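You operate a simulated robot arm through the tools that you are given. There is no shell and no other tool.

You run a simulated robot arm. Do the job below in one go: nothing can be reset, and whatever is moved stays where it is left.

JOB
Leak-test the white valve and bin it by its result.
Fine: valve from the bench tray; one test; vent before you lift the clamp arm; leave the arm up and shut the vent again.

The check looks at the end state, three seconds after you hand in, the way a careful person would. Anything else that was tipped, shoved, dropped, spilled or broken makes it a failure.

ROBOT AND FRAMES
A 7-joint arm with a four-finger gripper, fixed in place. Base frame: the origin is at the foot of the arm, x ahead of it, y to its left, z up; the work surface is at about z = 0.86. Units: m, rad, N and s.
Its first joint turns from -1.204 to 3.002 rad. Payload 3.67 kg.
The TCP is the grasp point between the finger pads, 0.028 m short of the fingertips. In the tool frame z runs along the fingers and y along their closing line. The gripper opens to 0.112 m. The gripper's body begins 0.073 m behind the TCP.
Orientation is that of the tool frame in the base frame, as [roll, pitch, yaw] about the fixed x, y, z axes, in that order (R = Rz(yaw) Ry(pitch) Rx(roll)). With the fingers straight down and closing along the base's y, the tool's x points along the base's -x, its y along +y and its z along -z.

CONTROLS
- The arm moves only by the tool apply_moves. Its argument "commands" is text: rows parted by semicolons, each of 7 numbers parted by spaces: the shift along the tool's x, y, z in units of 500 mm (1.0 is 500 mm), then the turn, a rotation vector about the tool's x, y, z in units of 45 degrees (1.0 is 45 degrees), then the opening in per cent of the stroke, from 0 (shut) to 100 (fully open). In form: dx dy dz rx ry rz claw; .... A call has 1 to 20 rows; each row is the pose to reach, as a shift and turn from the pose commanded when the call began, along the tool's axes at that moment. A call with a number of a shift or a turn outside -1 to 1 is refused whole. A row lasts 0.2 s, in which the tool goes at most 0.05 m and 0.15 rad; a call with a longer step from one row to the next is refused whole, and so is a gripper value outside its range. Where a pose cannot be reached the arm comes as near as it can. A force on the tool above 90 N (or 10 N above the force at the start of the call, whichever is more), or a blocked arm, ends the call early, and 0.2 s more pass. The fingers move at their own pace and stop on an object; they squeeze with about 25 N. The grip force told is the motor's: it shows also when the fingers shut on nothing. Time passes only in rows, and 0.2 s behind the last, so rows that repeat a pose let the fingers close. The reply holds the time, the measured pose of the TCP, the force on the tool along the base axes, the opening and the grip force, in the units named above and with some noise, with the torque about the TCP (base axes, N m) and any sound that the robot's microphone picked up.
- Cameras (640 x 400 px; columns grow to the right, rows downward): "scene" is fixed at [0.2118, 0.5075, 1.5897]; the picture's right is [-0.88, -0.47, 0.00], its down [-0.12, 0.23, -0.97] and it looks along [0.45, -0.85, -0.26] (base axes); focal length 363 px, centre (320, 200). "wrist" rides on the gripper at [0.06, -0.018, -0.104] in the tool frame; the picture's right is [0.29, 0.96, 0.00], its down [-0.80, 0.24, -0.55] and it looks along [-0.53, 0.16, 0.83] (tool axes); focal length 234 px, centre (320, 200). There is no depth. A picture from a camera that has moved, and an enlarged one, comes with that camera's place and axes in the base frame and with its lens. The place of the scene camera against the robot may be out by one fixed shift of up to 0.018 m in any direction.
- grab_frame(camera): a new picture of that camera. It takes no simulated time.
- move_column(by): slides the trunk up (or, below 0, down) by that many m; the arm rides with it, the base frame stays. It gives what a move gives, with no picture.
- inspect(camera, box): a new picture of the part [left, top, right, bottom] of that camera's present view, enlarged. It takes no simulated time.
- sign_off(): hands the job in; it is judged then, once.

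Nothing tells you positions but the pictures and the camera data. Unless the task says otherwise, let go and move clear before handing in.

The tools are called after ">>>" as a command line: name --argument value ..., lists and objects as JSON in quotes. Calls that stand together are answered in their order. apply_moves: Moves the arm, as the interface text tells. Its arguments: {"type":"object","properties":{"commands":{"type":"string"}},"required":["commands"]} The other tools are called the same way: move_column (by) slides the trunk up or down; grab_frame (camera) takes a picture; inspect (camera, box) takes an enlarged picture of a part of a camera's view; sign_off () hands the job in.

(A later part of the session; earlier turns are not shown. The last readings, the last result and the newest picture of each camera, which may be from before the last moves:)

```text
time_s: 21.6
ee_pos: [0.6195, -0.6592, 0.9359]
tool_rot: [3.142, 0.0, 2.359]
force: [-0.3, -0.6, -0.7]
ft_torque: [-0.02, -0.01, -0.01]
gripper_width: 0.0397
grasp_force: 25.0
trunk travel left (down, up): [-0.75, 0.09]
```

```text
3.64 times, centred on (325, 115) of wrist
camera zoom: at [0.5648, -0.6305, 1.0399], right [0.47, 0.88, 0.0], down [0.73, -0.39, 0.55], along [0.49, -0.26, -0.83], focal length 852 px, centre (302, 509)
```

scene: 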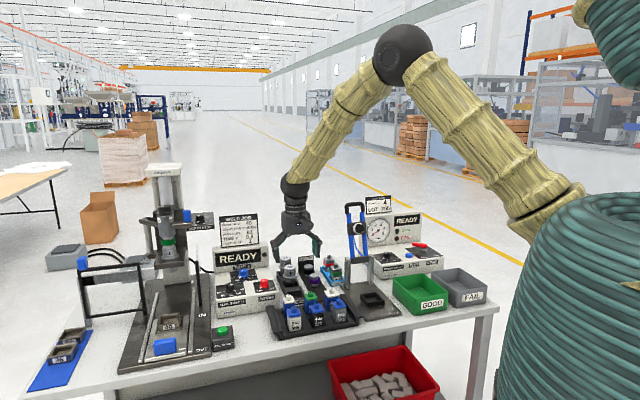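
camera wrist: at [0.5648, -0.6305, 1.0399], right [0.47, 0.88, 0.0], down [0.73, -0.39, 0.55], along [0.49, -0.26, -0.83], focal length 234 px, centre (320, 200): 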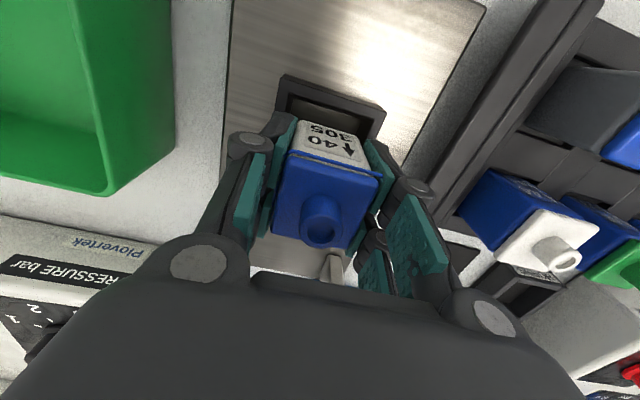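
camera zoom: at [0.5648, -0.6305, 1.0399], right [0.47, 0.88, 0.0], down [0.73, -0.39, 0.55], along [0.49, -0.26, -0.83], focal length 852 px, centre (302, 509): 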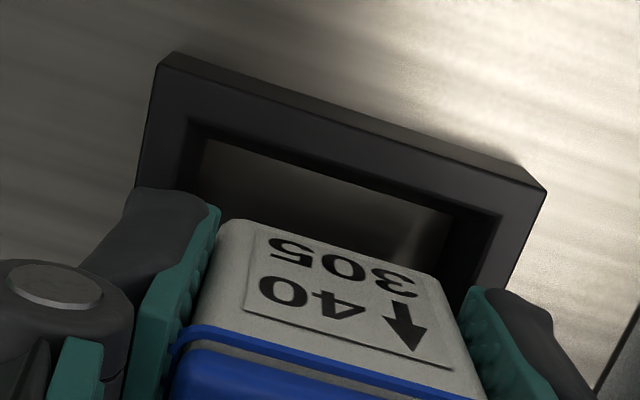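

The valve is centred over the nest, with about 7 mm of slack each side. I'll lower it until it seats.

>>> apply_moves --commands "0.005 0 0.015 0 0 0 0;0.005 0 0.03 0 0 0 0;0.005 0 0.036 0 0 0 0;0.005 0 0.04 0 0 0 0"

>>> inspect --camera "scene" --box '[335, 245, 415, 320]'

>>> inspect --camera "wrist" --box '[250, 60, 400, 170]'

```text
time_s: 22.6
ee_pos: [0.6179, -0.6585, 0.9169]
tool_rot: [3.142, 0.001, 2.358]
force: [0.4, -0.1, 1.5]
ft_torque: [0.05, -0.02, -0.01]
gripper_width: 0.0396
grasp_force: 25.2
trunk travel left (down, up): [-0.75, 0.09]
```

```text
5.33 times, centred on (375, 282) of scene
camera zoom: at [0.2118, 0.5075, 1.5897], right [-0.88, -0.47, 0.0], down [-0.12, 0.23, -0.97], along [0.45, -0.85, -0.26], focal length 1938 px, centre (27, -240)
```

zoom: 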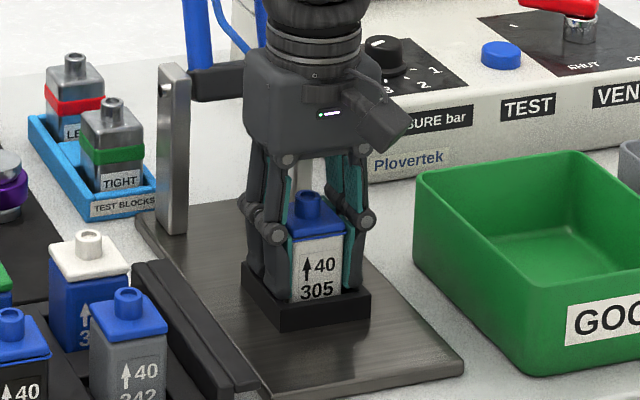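

```text
3.64 times, centred on (325, 115) of wrist
camera zoom: at [0.5623, -0.6292, 1.0208], right [0.47, 0.88, 0.0], down [0.73, -0.39, 0.55], along [0.49, -0.26, -0.83], focal length 852 px, centre (302, 509)
```

zoom: 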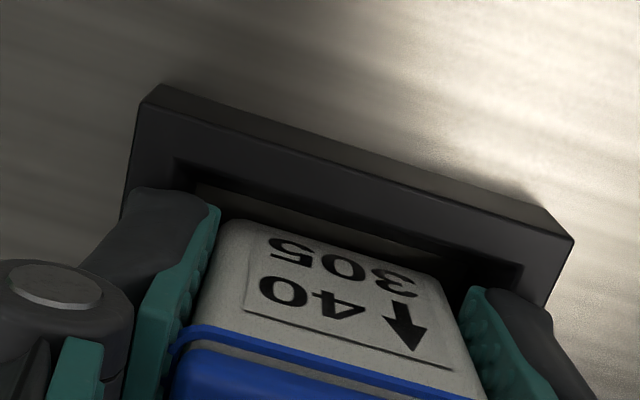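

>>> apply_moves --commands "0 0 0.004 0 0 0 0;0 0 0.008 0 0 0 0;0 0 0.008 0 0 0 0"

>>> inspect --camera "scene" --box '[335, 245, 415, 320]'

```text
time_s: 23.4
ee_pos: [0.6173, -0.6575, 0.9176]
tool_rot: [3.138, 0.005, 2.358]
force: [0.4, -6.9, 33.3]
ft_torque: [0.47, -0.11, -0.04]
gripper_width: 0.0394
grasp_force: 24.7
trunk travel left (down, up): [-0.75, 0.09]
```

```text
5.33 times, centred on (375, 282) of scene
camera zoom: at [0.2118, 0.5075, 1.5897], right [-0.88, -0.47, 0.0], down [-0.12, 0.23, -0.97], along [0.45, -0.85, -0.26], focal length 1938 px, centre (27, -240)
```

zoom: 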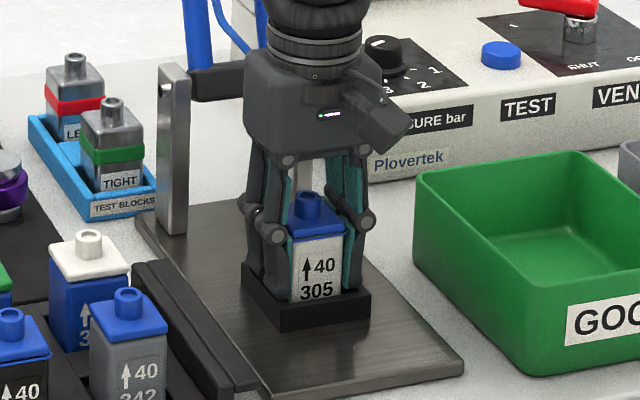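

Contact came at z = 0.917, so either the valve is on the floor or the fingertips are on the rim. I'll relax the push, open gently, and see how the valve sits.

>>> apply_moves --commands "0 0 -0.006 0 0 0 0;0 0 -0.007 0 0 0 0;0 0 -0.007 0 0 0 40;0 0 -0.007 0 0 0 48;0 0 -0.007 0 0 0 54;0 0 -0.007 0 0 0 54"

>>> inspect --camera "scene" --box '[335, 245, 415, 320]'

>>> inspect --camera "wrist" --box '[240, 60, 410, 260]'

```text
time_s: 24.8
ee_pos: [0.6167, -0.659, 0.9169]
tool_rot: [3.14, -0.002, 2.356]
force: [-0.2, 0.2, 0.3]
ft_torque: [0.02, 0.0, 0.01]
gripper_width: 0.0606
grasp_force: 0.0
trunk travel left (down, up): [-0.75, 0.09]
```

```text
5.33 times, centred on (375, 282) of scene
camera zoom: at [0.2118, 0.5075, 1.5897], right [-0.88, -0.47, 0.0], down [-0.12, 0.23, -0.97], along [0.45, -0.85, -0.26], focal length 1938 px, centre (27, -240)
```

zoom: 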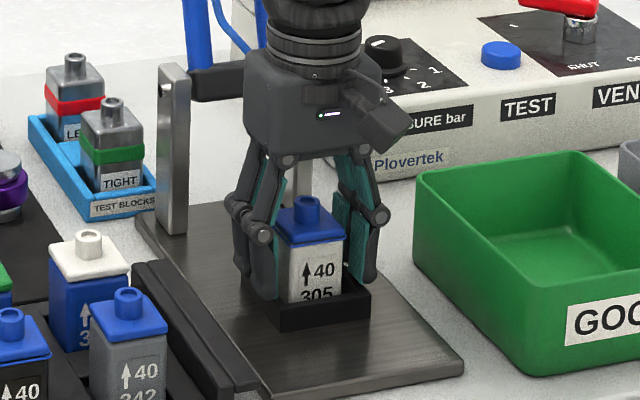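

```text
2.00 times, centred on (325, 160) of wrist
camera zoom: at [0.5622, -0.6294, 1.0203], right [0.47, 0.88, 0.0], down [0.73, -0.39, 0.55], along [0.49, -0.26, -0.83], focal length 468 px, centre (310, 280)
```

zoom: 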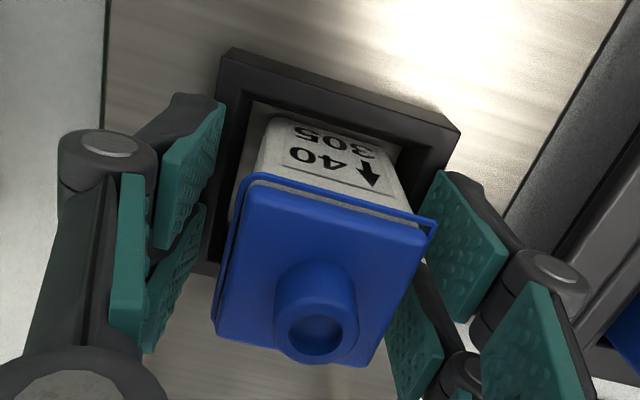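

The valve dropped the last few millimetres into the nest. I'll raise the gripper and check how it sits.

>>> apply_moves --commands "0 0 -0.03 0 0 0 54;0 0 -0.08 0 0 0 54;0 0 -0.16 0 0 0 54;0 0 -0.24 0 0 0 54;0 0 -0.3 0 0 0 54;0 0 -0.34 0 0 0 54"

>>> inspect --camera "scene" --box '[335, 245, 415, 320]'

>>> inspect --camera "wrist" --box '[230, 40, 410, 180]'

```text
time_s: 26.2
ee_pos: [0.6163, -0.6575, 1.0877]
tool_rot: [-3.141, 0.001, 2.358]
force: [0.5, -0.2, -0.8]
ft_torque: [0.03, -0.03, 0.02]
gripper_width: 0.0604
grasp_force: 0.3
trunk travel left (down, up): [-0.75, 0.09]
```

```text
5.33 times, centred on (375, 282) of scene
camera zoom: at [0.2118, 0.5075, 1.5897], right [-0.88, -0.47, 0.0], down [-0.12, 0.23, -0.97], along [0.45, -0.85, -0.26], focal length 1938 px, centre (27, -240)
```

zoom: 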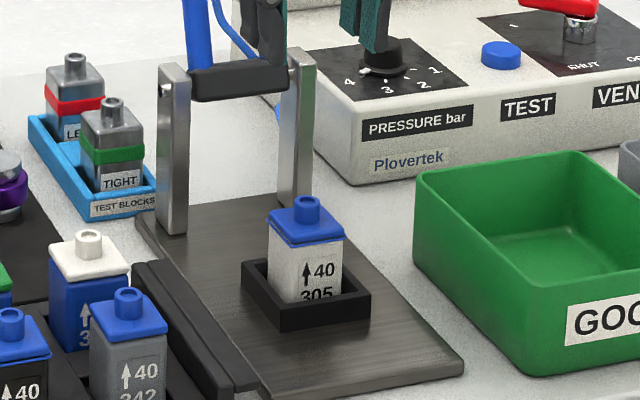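

```text
2.86 times, centred on (320, 110) of wrist
camera zoom: at [0.5619, -0.629, 1.1915], right [0.47, 0.88, 0.0], down [0.73, -0.39, 0.55], along [0.49, -0.26, -0.83], focal length 669 px, centre (320, 457)
```

zoom: 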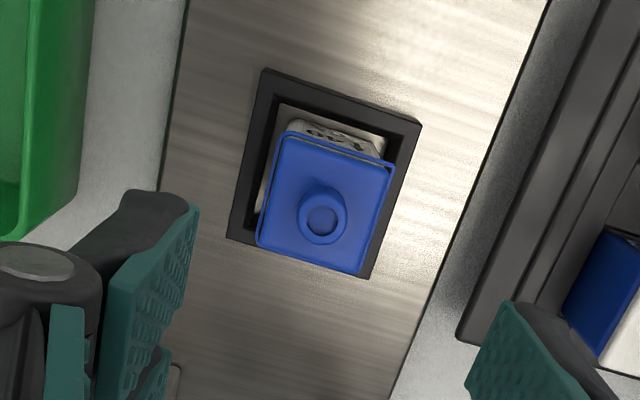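

The valve stands centred and upright in the nest. The clamp bar is near (0.75, -0.79, 1.20) and leans back about 20°, so I'll grip it with the tool tilted 45° and the fingers closing in the arm's plane. First I back off and turn the wrist.

>>> apply_moves --commands "0.03 0 -0.04 0 0 -0.1 50;0.07 0 -0.08 0 0 -0.22 50;0.11 0 -0.12 0 0 -0.35 50;0.15 0 -0.16 0 0 -0.48 50;0.19 0 -0.2 0 0 -0.61 50;0.23 0 -0.24 0 0 -0.74 50;0.27 0 -0.28 0 0 -0.87 50;0.3 0 -0.3 0 0 -1.0 50"

>>> apply_moves --commands "0 0 0 0 0 -0.15 50;0 0 0 0 0 -0.32 50;0 0 0 0 0 -0.49 50;0 0 0 0 0 -0.66 50;0 0 0 0 0 -0.83 50;0 0 0 0 0 -1.0 50"

>>> apply_moves --commands "0 0 0 0.16 0 0 50;0 0 0 0.33 0 0 50;0 0 0 0.5 0 0 50;0 0 0 0.67 0 0 50;0 0 0 0.84 0 0 50;0 0 0 1.0 0 0 50"

>>> grab_frame --camera "scene"

>>> grab_frame --camera "wrist"

```text
time_s: 28.0
ee_pos: [0.5101, -0.5523, 1.2376]
tool_rot: [-3.141, 0.0, -3.141]
force: [-0.6, -0.1, -0.5]
ft_torque: [0.0, -0.02, 0.0]
gripper_width: 0.0562
grasp_force: 0.0
trunk travel left (down, up): [-0.75, 0.09]
```

```text
time_s: 29.4
ee_pos: [0.5106, -0.5528, 1.2367]
tool_rot: [-3.141, -0.001, -2.352]
force: [-0.6, -0.6, 0.3]
ft_torque: [0.0, 0.01, -0.02]
gripper_width: 0.0558
grasp_force: 0.2
trunk travel left (down, up): [-0.75, 0.09]
```

```text
time_s: 30.8
ee_pos: [0.5118, -0.5509, 1.2371]
tool_rot: [-2.355, -0.002, -2.354]
force: [0.9, -0.5, -0.5]
ft_torque: [0.03, 0.02, -0.05]
gripper_width: 0.0561
grasp_force: 0.2
trunk travel left (down, up): [-0.75, 0.09]
```

```text
taken
```

scene: 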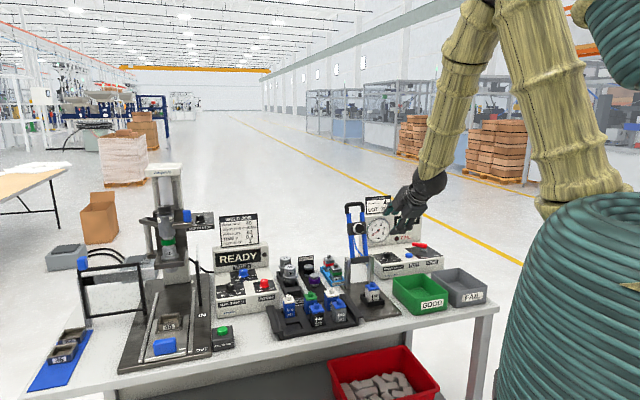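

```text
taken
camera wrist: at [0.4266, -0.5507, 1.3232], right [-0.68, 0.27, -0.68], down [0.17, 0.96, 0.22], along [0.71, 0.04, -0.7], focal length 234 px, centre (320, 200)
```

wrist: 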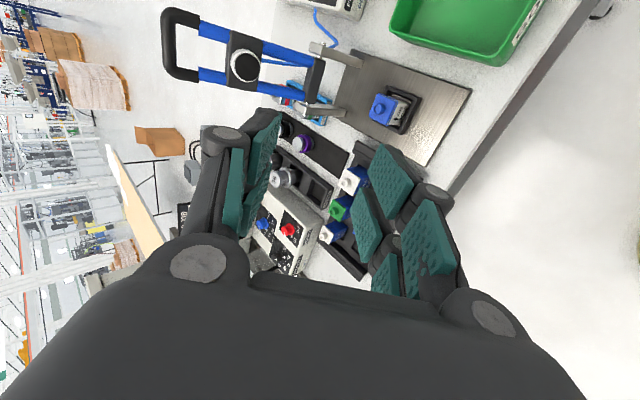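

>>> inspect --camera "wrist" --box '[150, 0, 350, 130]'

>>> inspect --camera "wrist" --box '[280, 30, 480, 180]'

```text
3.08 times, centred on (250, 65) of wrist
camera zoom: at [0.4266, -0.5507, 1.3232], right [-0.68, 0.27, -0.68], down [0.17, 0.96, 0.22], along [0.71, 0.04, -0.7], focal length 720 px, centre (535, 615)
```

zoom: 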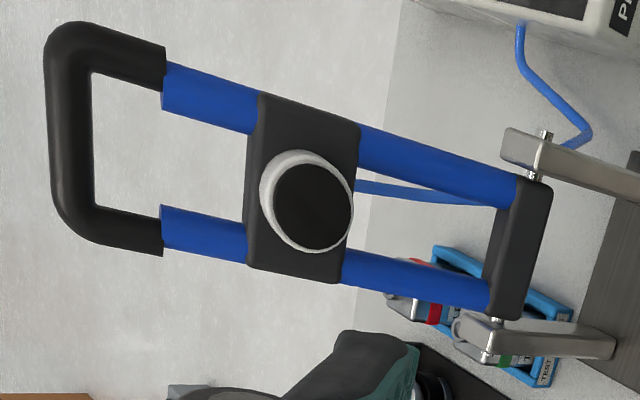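

```text
2.67 times, centred on (380, 105) of wrist
camera zoom: at [0.4266, -0.5507, 1.3232], right [-0.68, 0.27, -0.68], down [0.17, 0.96, 0.22], along [0.71, 0.04, -0.7], focal length 624 px, centre (160, 453)
```

zoom: 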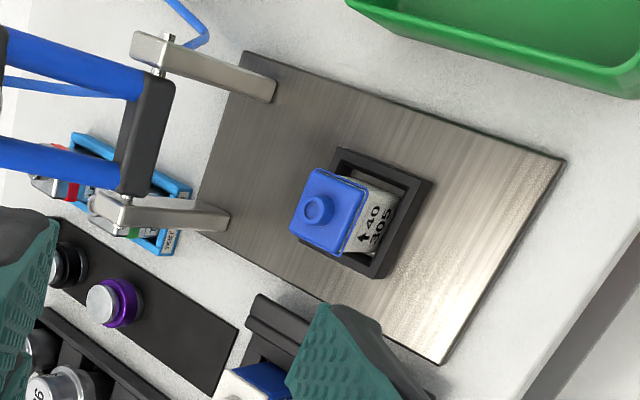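

I can see the handle clearly now, and the bar is near (0.748, -0.794, 1.20). I'll move to a pre-grasp pose about 0.1 m in front of it and above it, then look again.

>>> apply_moves --commands "0 -0.06 0.03 0 0 0 50;0 -0.12 0.07 0 0 0 50;0.002 -0.18 0.12 0 0 0 50;0.004 -0.24 0.17 0 0 0 50;0.006 -0.3 0.22 0 0 0 50;0.008 -0.36 0.27 0 0 0 50;0.008 -0.4266 0.3134 0 0 0 50;0.008 -0.4266 0.3334 0 0 0 50"

>>> grab_frame --camera "wrist"

>>> grab_frame --camera "scene"

>>> inspect --camera "scene" --box '[330, 170, 420, 260]'

```text
time_s: 32.6
ee_pos: [0.6991, -0.7474, 1.2698]
tool_rot: [-2.357, -0.001, -2.355]
force: [0.6, 0.3, 0.8]
ft_torque: [-0.04, -0.03, -0.04]
gripper_width: 0.0561
grasp_force: 0.0
trunk travel left (down, up): [-0.75, 0.09]
```

```text
taken
camera wrist: at [0.6137, -0.7469, 1.3564], right [-0.68, 0.27, -0.68], down [0.17, 0.96, 0.22], along [0.71, 0.04, -0.7], focal length 234 px, centre (320, 200)
```

wrist: 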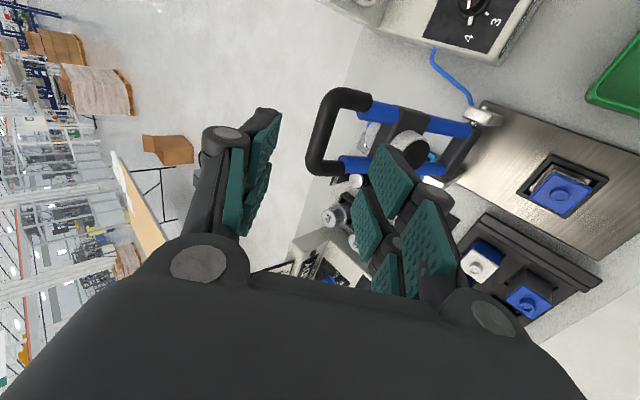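

```text
taken
```

scene: 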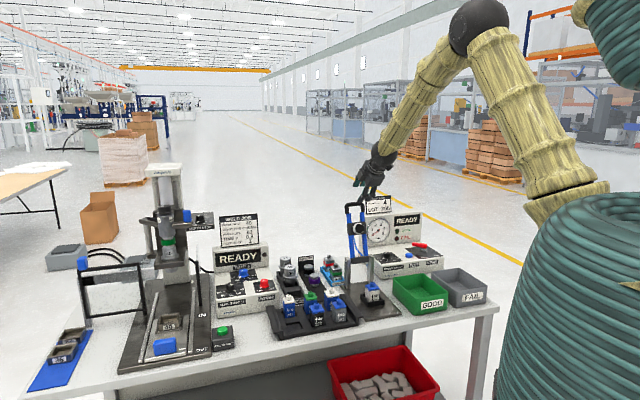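

```text
4.44 times, centred on (375, 215) of scene
camera zoom: at [0.2118, 0.5075, 1.5897], right [-0.88, -0.47, 0.0], down [-0.12, 0.23, -0.97], along [0.45, -0.85, -0.26], focal length 1615 px, centre (76, 133)
```

zoom: 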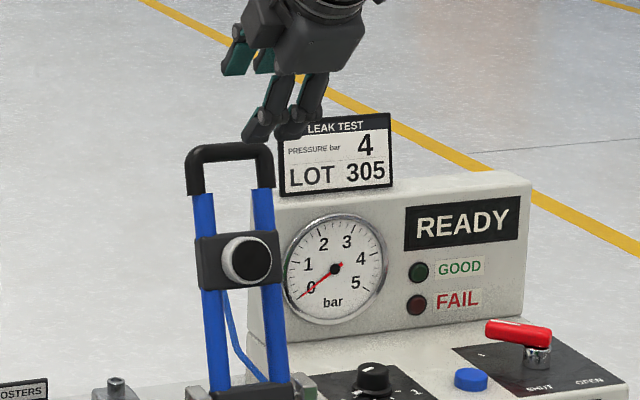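

>>> inspect --camera "wrist" --box '[260, 60, 500, 230]'

```text
2.35 times, centred on (380, 145) of wrist
camera zoom: at [0.6137, -0.7469, 1.3564], right [-0.68, 0.27, -0.68], down [0.17, 0.96, 0.22], along [0.71, 0.04, -0.7], focal length 551 px, centre (179, 329)
```

zoom: 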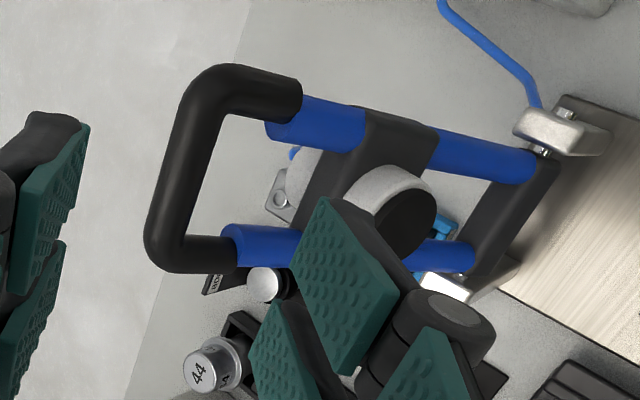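

The triangulation agrees on the bar at (0.747, -0.794, 1.199). I'll advance so the open fingers straddle it.

>>> apply_moves --commands "-0.001 0.002 0.05 0 0 0 50;-0.002 0.004 0.1 0 0 0 50;-0.002 0.0056 0.15 0 0 0 50;-0.002 0.0056 0.18 0 0 0 50;-0.002 0.0056 0.19 0 0 0 50"

>>> grab_frame --camera "wrist"

>>> inspect --camera "scene" --box '[330, 170, 420, 260]'

```text
time_s: 33.8
ee_pos: [0.743, -0.7868, 1.202]
tool_rot: [-2.355, 0.001, -2.354]
force: [-15.5, 21.0, 7.4]
ft_torque: [0.56, 0.86, -0.63]
gripper_width: 0.0694
grasp_force: 10.6
trunk travel left (down, up): [-0.75, 0.09]
```

```text
taken
camera wrist: at [0.6578, -0.7868, 1.288], right [-0.68, 0.27, -0.68], down [0.17, 0.96, 0.22], along [0.71, 0.04, -0.7], focal length 234 px, centre (320, 200)
```

wrist: 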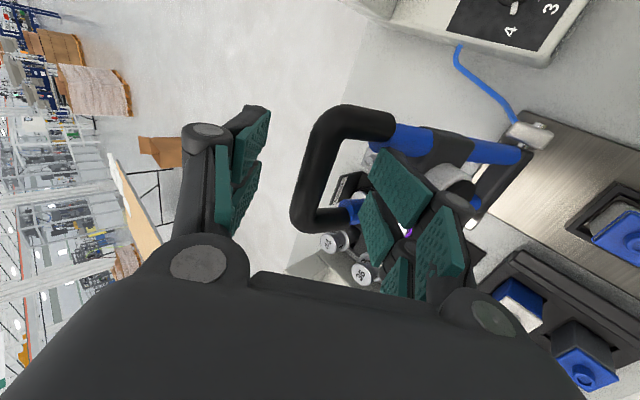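

```text
4.44 times, centred on (375, 215) of scene
camera zoom: at [0.2118, 0.5075, 1.5897], right [-0.88, -0.47, 0.0], down [-0.12, 0.23, -0.97], along [0.45, -0.85, -0.26], focal length 1615 px, centre (76, 133)
```

zoom: 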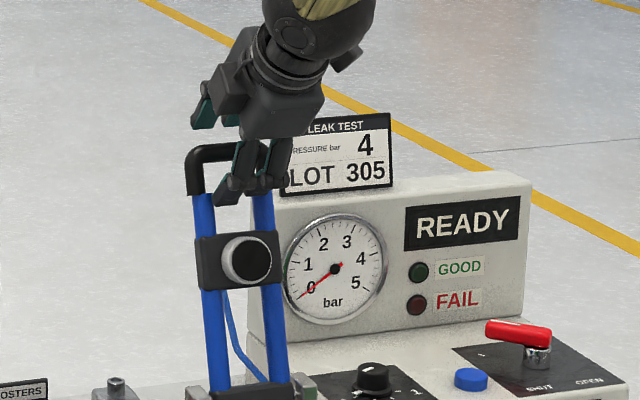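

The tool met resistance of about 27 N before reaching the bar and the fingers were pushed open a little. I'll stop here and look closely before doing anything else.

>>> inspect --camera "wrist" --box '[270, 80, 490, 290]'

>>> inspect --camera "scene" --box '[350, 180, 410, 230]'

```text
1.90 times, centred on (380, 185) of wrist
camera zoom: at [0.6578, -0.7868, 1.288], right [-0.68, 0.27, -0.68], down [0.17, 0.96, 0.22], along [0.71, 0.04, -0.7], focal length 446 px, centre (206, 229)
```

zoom: 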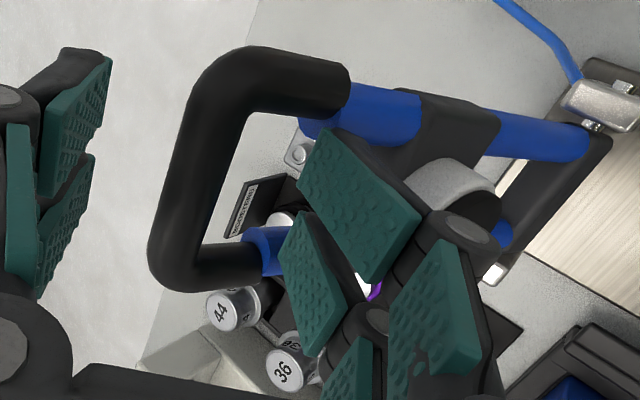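

```text
8.00 times, centred on (380, 205) of scene
camera zoom: at [0.2118, 0.5075, 1.5897], right [-0.88, -0.47, 0.0], down [-0.12, 0.23, -0.97], along [0.45, -0.85, -0.26], focal length 2906 px, centre (-160, 160)
```

zoom: 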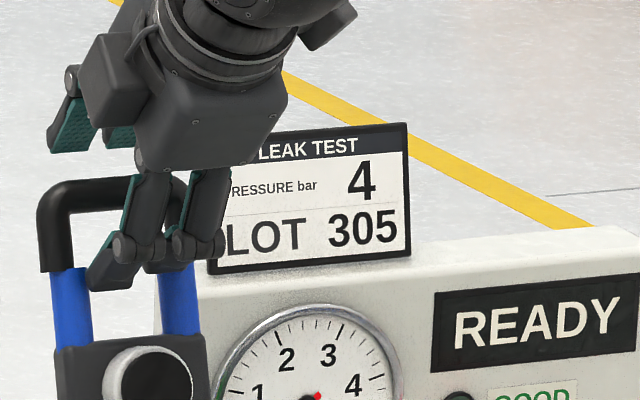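

The fingers are wider than the gap inside the U-handle, so one fingertip touched a side tube. I'll back off along the approach and turn the wrist 90°, to grip the U across its outside instead.

>>> apply_moves --commands "0 0 -0.03 0 0 0 50;0 0 -0.08 0 0 0 50;0 0 -0.14 0 0 0 50;0 0 -0.2 0 0 0 50;0 0 -0.26 0 0 0 50;0 0 -0.3 0 0 0 60"

>>> apply_moves --commands "0 0 0 0 0 0.15 100;0 0 0 0 0 0.32 100;0 0 0 0 0 0.49 100;0 0 0 0 0 0.66 100;0 0 0 0 0 0.83 100;0 0 0 0 0 1.0 100"

>>> apply_moves --commands "0 0 0 0 0 0.15 100;0 0 0 0 0 0.32 100;0 0 0 0 0 0.49 100;0 0 0 0 0 0.66 100;0 0 0 0 0 0.83 100;0 0 0 0 0 1.0 100"

>>> grab_frame --camera "wrist"

>>> grab_frame --camera "scene"

```text
time_s: 35.2
ee_pos: [0.669, -0.7156, 1.3051]
tool_rot: [-2.356, -0.002, -2.355]
force: [-0.1, -0.6, 0.2]
ft_torque: [0.04, 0.0, 0.02]
gripper_width: 0.0673
grasp_force: 0.1
trunk travel left (down, up): [-0.75, 0.09]
```

```text
time_s: 36.6
ee_pos: [0.6703, -0.7156, 1.3064]
tool_rot: [-2.527, 0.524, -2.972]
force: [-0.6, 0.4, 0.6]
ft_torque: [0.02, -0.01, 0.01]
gripper_width: 0.1124
grasp_force: 0.1
trunk travel left (down, up): [-0.75, 0.09]
```

```text
time_s: 38.0
ee_pos: [0.6702, -0.7142, 1.3073]
tool_rot: [3.14, 0.787, 2.355]
force: [0.0, -0.2, 0.1]
ft_torque: [0.01, 0.0, -0.02]
gripper_width: 0.1121
grasp_force: 0.1
trunk travel left (down, up): [-0.75, 0.09]
```

```text
taken
camera wrist: at [0.5755, -0.646, 1.3375], right [0.53, 0.82, -0.2], down [0.29, 0.05, 0.96], along [0.79, -0.57, -0.21], focal length 234 px, centre (320, 200)
```

wrist: 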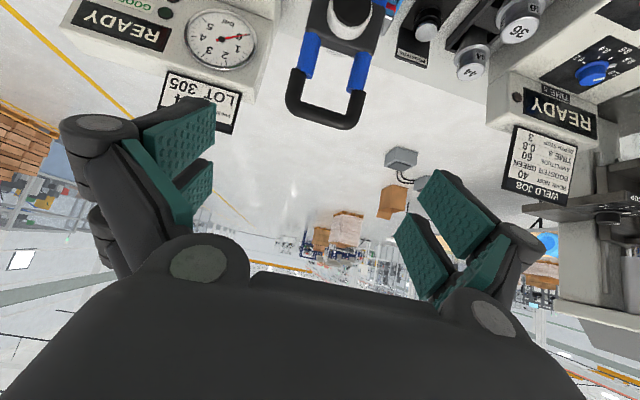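

```text
taken
```

scene: 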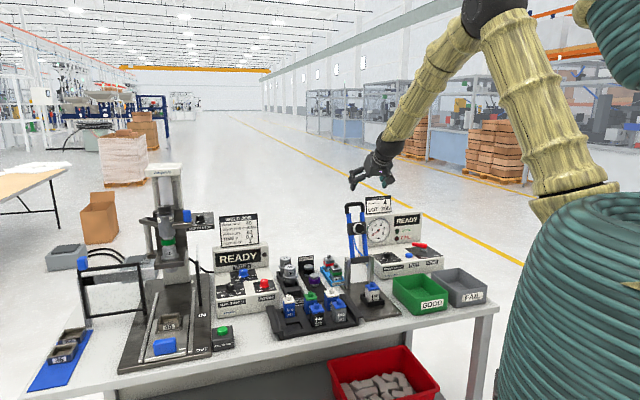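

>>> inspect --camera "wrist" --box '[250, 0, 410, 150]'

```text
2.67 times, centred on (330, 75) of wrist
camera zoom: at [0.5755, -0.646, 1.3375], right [0.53, 0.82, -0.2], down [0.29, 0.05, 0.96], along [0.79, -0.57, -0.21], focal length 624 px, centre (293, 533)
```

zoom: 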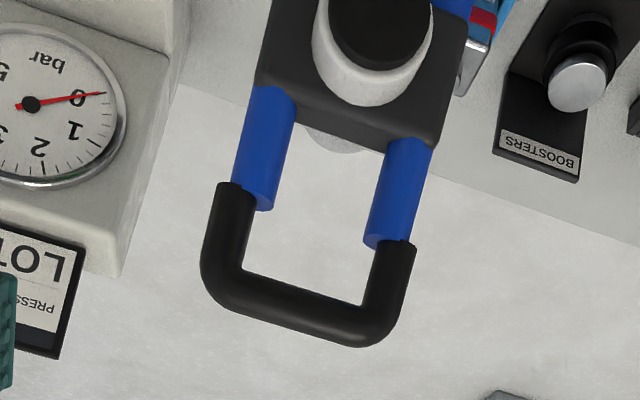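

The U-handle is lined up between the open fingers, and its outside is about 0.08 m against my 0.112 m opening. I'll advance straight along the tool axis.

>>> apply_moves --commands "0 0 0.05 0 0 0 100;0 0 0.12 0 0 0 100;0 0 0.19 0 0 0 100;0 0 0.25 0 0 0 100;0 0 0.29 0 0 0 100;0 0 0.305 0 0 0 100;0 0 0.305 0 0 0 100"

>>> grab_frame --camera "wrist"

>>> inspect --camera "scene" --box '[340, 170, 420, 240]'

```text
time_s: 39.6
ee_pos: [0.7481, -0.7916, 1.1996]
tool_rot: [3.141, 0.784, 2.355]
force: [-0.1, -0.3, -0.2]
ft_torque: [-0.02, 0.0, -0.02]
gripper_width: 0.1121
grasp_force: 0.1
trunk travel left (down, up): [-0.75, 0.09]
```

```text
taken
camera wrist: at [0.6536, -0.7228, 1.2295], right [0.53, 0.82, -0.2], down [0.29, 0.05, 0.96], along [0.8, -0.57, -0.21], focal length 234 px, centre (320, 200)
```

wrist: 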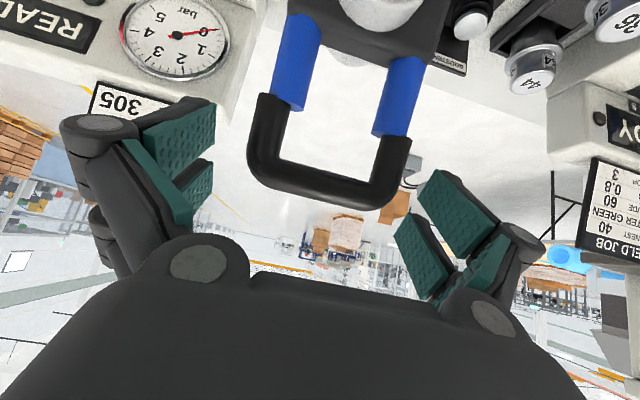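

```text
5.71 times, centred on (380, 205) of scene
camera zoom: at [0.2118, 0.5075, 1.5897], right [-0.88, -0.47, 0.0], down [-0.12, 0.23, -0.97], along [0.45, -0.85, -0.26], focal length 2076 px, centre (-23, 171)
```

zoom: 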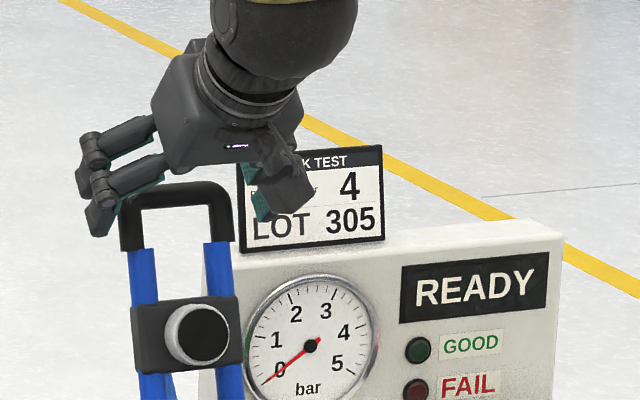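

The handle sits between the fingers. I'll shift a little towards its side legs, then close on it.

>>> apply_moves --commands "0.013 0.004 0.007 0 0 0 100;0.026 0.008 0.014 0 0 0 100;0.026 0.008 0.014 0 0 0 85;0.026 0.008 0.014 0 0 0 75;0.026 0.008 0.014 0 0 0 60;0.026 0.008 0.014 0 0 0 50;0.026 0.008 0.014 0 0 0 50"

>>> grab_frame --camera "wrist"

>>> inspect --camera "scene" --box '[340, 170, 420, 240]'

```text
time_s: 41.2
ee_pos: [0.7456, -0.7864, 1.1852]
tool_rot: [3.141, 0.787, 2.355]
force: [-9.7, -6.3, 4.1]
ft_torque: [-0.53, 0.7, -0.57]
gripper_width: 0.0846
grasp_force: 45.3
trunk travel left (down, up): [-0.75, 0.09]
```

```text
taken
camera wrist: at [0.6504, -0.7179, 1.2159], right [0.53, 0.82, -0.2], down [0.29, 0.05, 0.96], along [0.79, -0.57, -0.21], focal length 234 px, centre (320, 200)
```

wrist: 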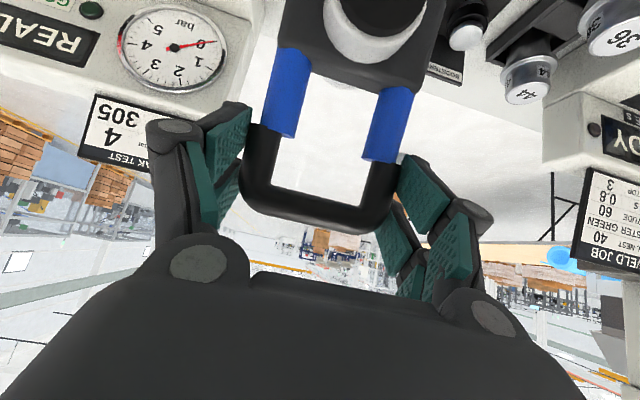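

```text
5.71 times, centred on (380, 205) of scene
camera zoom: at [0.2118, 0.5075, 1.5897], right [-0.88, -0.47, 0.0], down [-0.12, 0.23, -0.97], along [0.45, -0.85, -0.26], focal length 2076 px, centre (-23, 171)
```

zoom: 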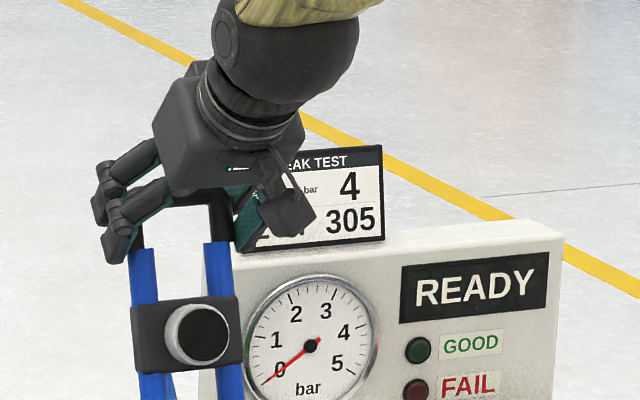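

The handle is gripped across its outside at 0.085 m. I'll swing it along its arc about the pivot (radius about 0.21 m) in small steps, starting with the first part to check the forces.

>>> apply_moves --commands "0.012 -0.004 -0.022 0 0 0 50;0.0247 -0.006 -0.0437 0 0 0 50;0.042 -0.006 -0.067 0 0 0 50;0.0602 -0.006 -0.0908 0 0 0 50;0.0602 -0.006 -0.0908 0 0 0 50"

>>> inspect --camera "scene" --box '[330, 160, 420, 300]'

>>> grab_frame --camera "wrist"

```text
time_s: 42.4
ee_pos: [0.7093, -0.7497, 1.1958]
tool_rot: [-3.141, 0.784, 2.357]
force: [12.0, 5.1, -9.0]
ft_torque: [-0.19, -1.07, 0.28]
gripper_width: 0.0845
grasp_force: 45.0
trunk travel left (down, up): [-0.75, 0.09]
```

```text
2.86 times, centred on (375, 230) of scene
camera zoom: at [0.2118, 0.5075, 1.5897], right [-0.88, -0.47, 0.0], down [-0.12, 0.23, -0.97], along [0.45, -0.85, -0.26], focal length 1038 px, centre (163, 114)
```

zoom: 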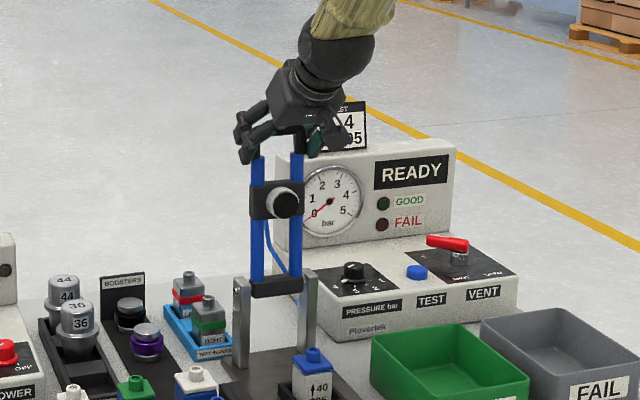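

```text
taken
camera wrist: at [0.6141, -0.6819, 1.2259], right [0.53, 0.82, -0.2], down [0.29, 0.05, 0.96], along [0.79, -0.57, -0.22], focal length 234 px, centre (320, 200)
```

wrist: 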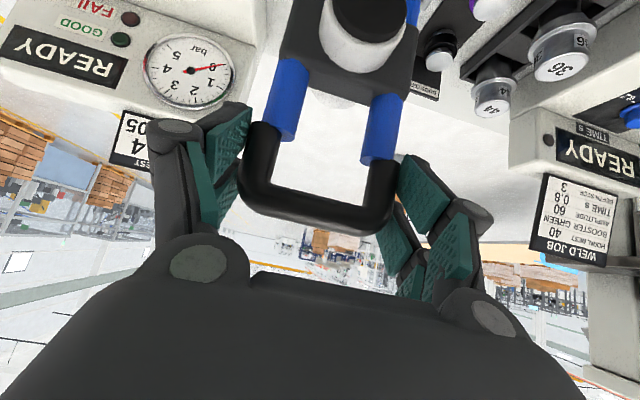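

The arm follows with small forces. I'll continue along the arc.

>>> apply_moves --commands "0.0419 0.003 -0.0419 0 0 0 50;0.0889 0.003 -0.0774 0 0 0 50;0.1406 0.003 -0.1058 0 0 0 50;0.1957 0.003 -0.127 0 0 0 50;0.2531 0.003 -0.1403 0 0 0 50;0.2531 0.003 -0.1403 0 0 0 50"

>>> inspect --camera "scene" --box '[330, 160, 420, 300]'

>>> grab_frame --camera "wrist"

```text
time_s: 43.8
ee_pos: [0.6105, -0.6528, 1.1565]
tool_rot: [-3.141, 0.784, 2.356]
force: [3.1, -4.6, -5.0]
ft_torque: [-0.85, -0.02, -0.14]
gripper_width: 0.0844
grasp_force: 45.2
trunk travel left (down, up): [-0.75, 0.09]
```

```text
2.86 times, centred on (375, 230) of scene
camera zoom: at [0.2118, 0.5075, 1.5897], right [-0.88, -0.47, 0.0], down [-0.12, 0.23, -0.97], along [0.45, -0.85, -0.26], focal length 1038 px, centre (163, 114)
```

zoom: 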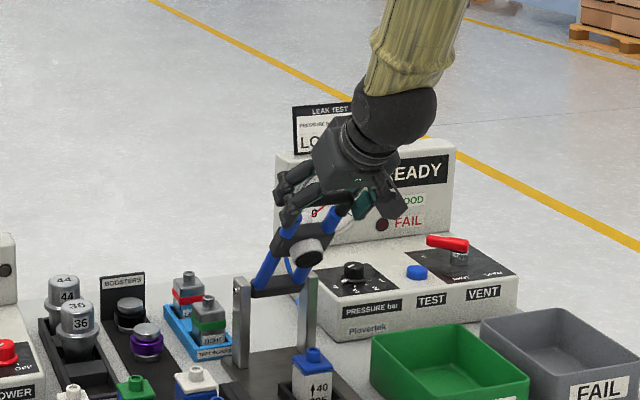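

```text
taken
camera wrist: at [0.516, -0.5841, 1.1867], right [0.53, 0.82, -0.2], down [0.29, 0.05, 0.96], along [0.79, -0.57, -0.22], focal length 234 px, centre (320, 200)
```

wrist: 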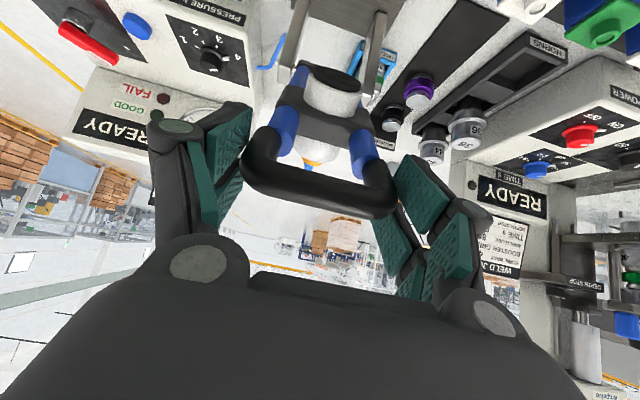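

>>> apply_moves --commands "0.0588 0.003 -0.0051 0 0 0 50;0.1178 0.003 -0.0021 0 0 0 50;0.1756 0.003 0.0091 0 0 0 50;0.2315 0.003 0.0284 0 0 0 50;0.284 0.003 0.0552 0 0 0 50;0.284 0.003 0.0552 0 0 0 50"

>>> inspect --camera "scene" --box '[330, 190, 430, 320]'

>>> grab_frame --camera "wrist"

```text
time_s: 45.2
ee_pos: [0.5513, -0.5949, 1.0342]
tool_rot: [3.141, 0.782, 2.356]
force: [-14.3, -12.9, -3.6]
ft_torque: [0.03, 0.1, 0.12]
gripper_width: 0.0831
grasp_force: 44.7
trunk travel left (down, up): [-0.75, 0.09]
```

```text
3.08 times, centred on (380, 255) of scene
camera zoom: at [0.2118, 0.5075, 1.5897], right [-0.88, -0.47, 0.0], down [-0.12, 0.23, -0.97], along [0.45, -0.85, -0.26], focal length 1118 px, centre (135, 31)
```

zoom: 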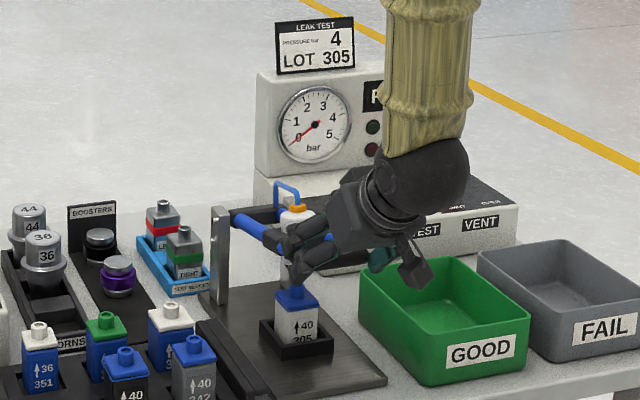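

```text
taken
camera wrist: at [0.4574, -0.5256, 1.0653], right [0.53, 0.82, -0.2], down [0.29, 0.05, 0.95], along [0.79, -0.57, -0.22], focal length 234 px, centre (320, 200)
```

wrist: 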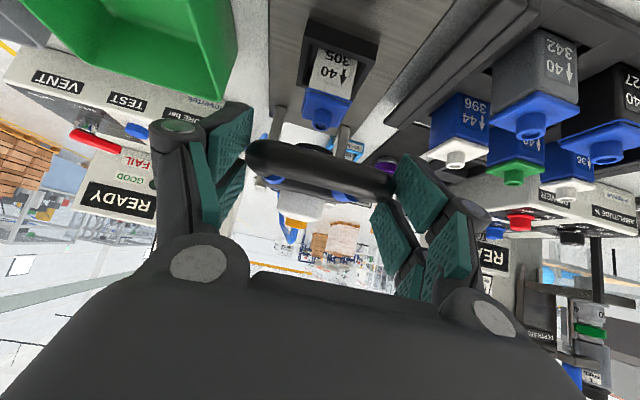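

>>> apply_moves --commands "0.018 -0.004 0.012 0 0 0 50;0.0368 -0.005 0.0249 0 0 0 50;0.048 -0.005 0.034 0 0 0 50;0.048 -0.005 0.034 0 0 0 50"

>>> inspect --camera "scene" --box '[330, 230, 430, 320]'

>>> inspect --camera "wrist" --box '[230, 20, 430, 230]'

```text
time_s: 46.2
ee_pos: [0.5478, -0.5914, 1.0057]
tool_rot: [3.141, 0.784, 2.359]
force: [-3.0, -7.5, 0.0]
ft_torque: [-0.56, -0.42, 0.1]
gripper_width: 0.0829
grasp_force: 45.0
trunk travel left (down, up): [-0.75, 0.09]
```

```text
4.44 times, centred on (380, 275) of scene
camera zoom: at [0.2118, 0.5075, 1.5897], right [-0.88, -0.47, 0.0], down [-0.12, 0.23, -0.97], along [0.45, -0.85, -0.26], focal length 1615 px, centre (53, -133)
```

zoom: 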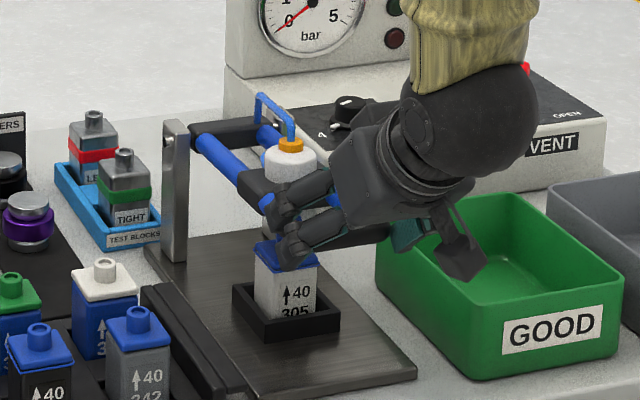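

```text
1.90 times, centred on (330, 125) of wrist
camera zoom: at [0.4535, -0.5221, 1.0371], right [0.53, 0.82, -0.2], down [0.29, 0.05, 0.96], along [0.8, -0.57, -0.21], focal length 446 px, centre (301, 343)
```

zoom: 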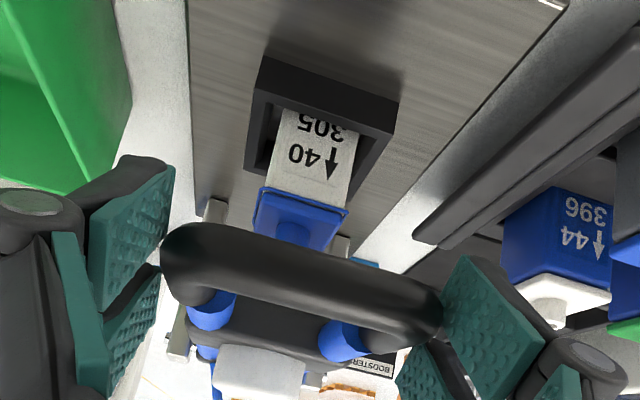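

>>> apply_moves --commands "0.011 -0.001 0.01 0 0 0 50;0.022 -0.002 0.02 0 0 0 50;0.033 -0.002 0.0296 0 0 0 50;0.033 -0.002 0.0296 0 0 0 50"

>>> inspect --camera "scene" --box '[330, 230, 430, 320]'

>>> inspect --camera "wrist" --box '[230, 20, 430, 230]'

```text
time_s: 47.2
ee_pos: [0.546, -0.5883, 0.9843]
tool_rot: [3.14, 0.785, 2.358]
force: [2.8, -0.7, 22.2]
ft_torque: [-0.13, 0.16, -0.13]
gripper_width: 0.0843
grasp_force: 45.0
trunk travel left (down, up): [-0.75, 0.09]
```

```text
4.44 times, centred on (380, 275) of scene
camera zoom: at [0.2118, 0.5075, 1.5897], right [-0.88, -0.47, 0.0], down [-0.12, 0.23, -0.97], along [0.45, -0.85, -0.26], focal length 1615 px, centre (53, -133)
```

zoom: 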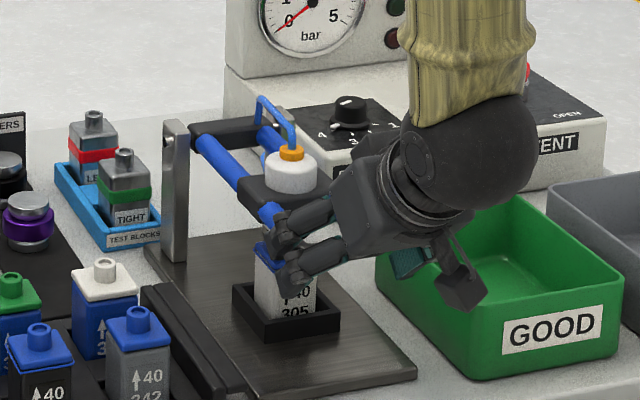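

```text
1.90 times, centred on (330, 125) of wrist
camera zoom: at [0.4513, -0.5197, 1.0158], right [0.53, 0.82, -0.2], down [0.29, 0.05, 0.96], along [0.8, -0.57, -0.21], focal length 446 px, centre (301, 343)
```

zoom: 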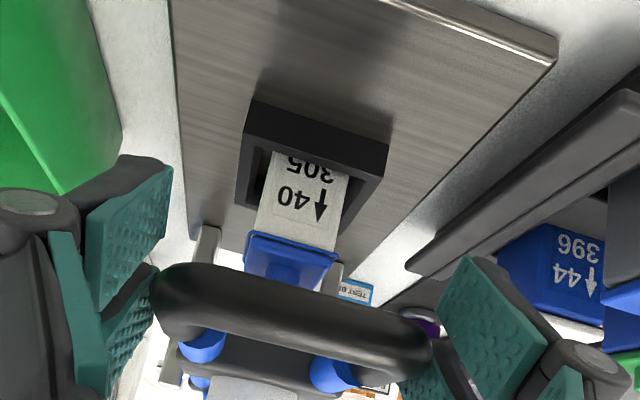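

Contact is building at about 22 N. I'll press a little further to see whether it seats or clicks.

>>> apply_moves --commands "0.003 0 0.003 0 0 0 50;0.006 0 0.006 0 0 0 50;0.009 0 0.009 0 0 0 50;0.009 0 0.009 0 0 0 50"

>>> inspect --camera "scene" --box '[330, 230, 430, 320]'

```text
time_s: 48.2
ee_pos: [0.5449, -0.5877, 0.9814]
tool_rot: [3.14, 0.789, 2.356]
force: [6.0, 5.9, 29.7]
ft_torque: [-0.45, -0.74, 0.42]
gripper_width: 0.0844
grasp_force: 45.1
trunk travel left (down, up): [-0.75, 0.09]
```

```text
4.44 times, centred on (380, 275) of scene
camera zoom: at [0.2118, 0.5075, 1.5897], right [-0.88, -0.47, 0.0], down [-0.12, 0.23, -0.97], along [0.45, -0.85, -0.26], focal length 1615 px, centre (53, -133)
```

zoom: 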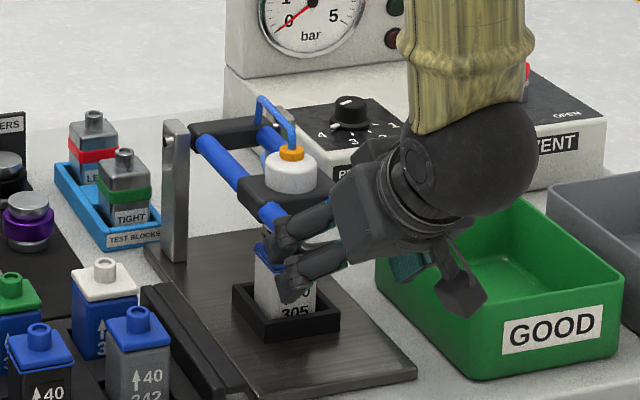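

>>> grab_frame --camera "wrist"

>>> inspect --camera "wrist" --box '[260, 100, 420, 220]'

>>> inspect --camera "scene" --box '[355, 250, 405, 300]'

```text
taken
camera wrist: at [0.4512, -0.5196, 1.0114], right [0.53, 0.82, -0.2], down [0.29, 0.05, 0.96], along [0.8, -0.57, -0.21], focal length 234 px, centre (320, 200)
```

wrist: 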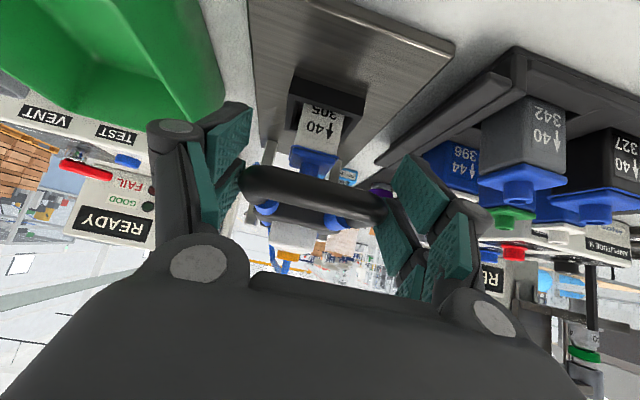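

```text
3.33 times, centred on (340, 160) of wrist
camera zoom: at [0.4512, -0.5196, 1.0114], right [0.53, 0.82, -0.2], down [0.29, 0.05, 0.96], along [0.8, -0.57, -0.21], focal length 781 px, centre (253, 333)
```

zoom: 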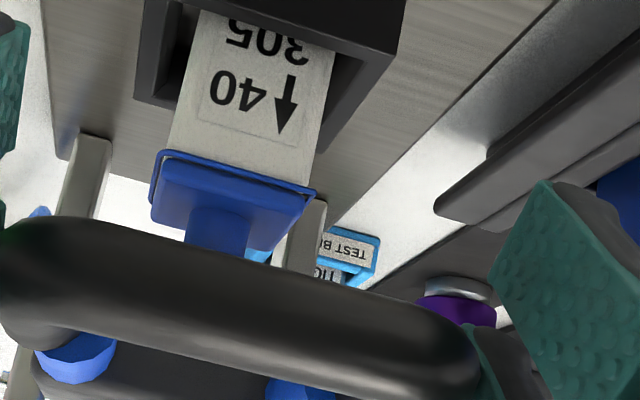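

```text
8.00 times, centred on (380, 275) of scene
camera zoom: at [0.2118, 0.5075, 1.5897], right [-0.88, -0.47, 0.0], down [-0.12, 0.23, -0.97], along [0.45, -0.85, -0.26], focal length 2906 px, centre (-160, -400)
```

zoom: 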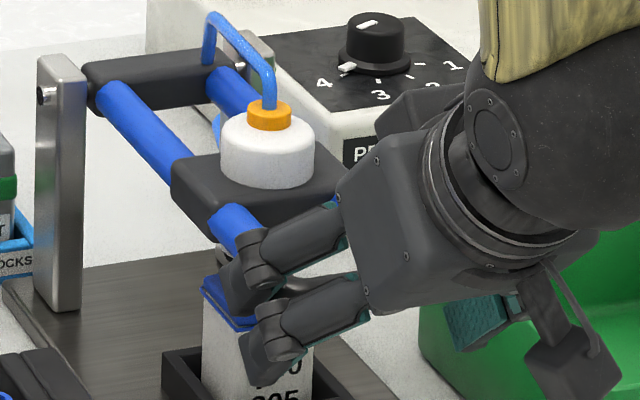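

>>> apply_moves --commands "0.004 0 0.004 0 0 0 50;0.008 0 0.008 0 0 0 50;0.012 0 0.012 0 0 0 50;0.016 0 0.016 0 0 0 50;0.016 0 0.016 0 0 0 50"

>>> inspect --camera "scene" --box '[355, 250, 405, 300]'

```text
time_s: 49.4
ee_pos: [0.5469, -0.5888, 0.9682]
tool_rot: [-3.14, 0.788, 2.359]
force: [7.4, 11.0, 22.5]
ft_torque: [-0.33, -0.18, 0.49]
gripper_width: 0.0829
grasp_force: 44.7
trunk travel left (down, up): [-0.75, 0.09]
```

```text
8.00 times, centred on (380, 275) of scene
camera zoom: at [0.2118, 0.5075, 1.5897], right [-0.88, -0.47, 0.0], down [-0.12, 0.23, -0.97], along [0.45, -0.85, -0.26], focal length 2906 px, centre (-160, -400)
```

zoom: 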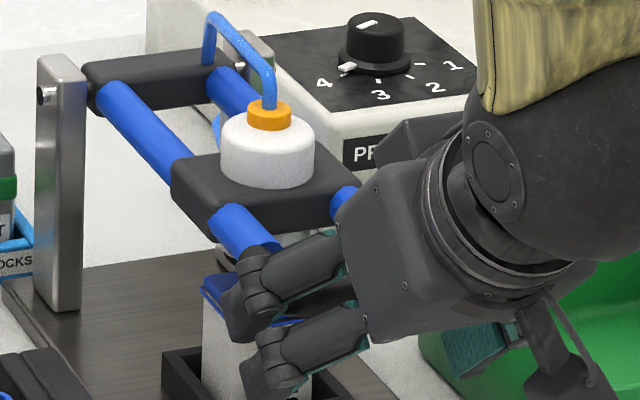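

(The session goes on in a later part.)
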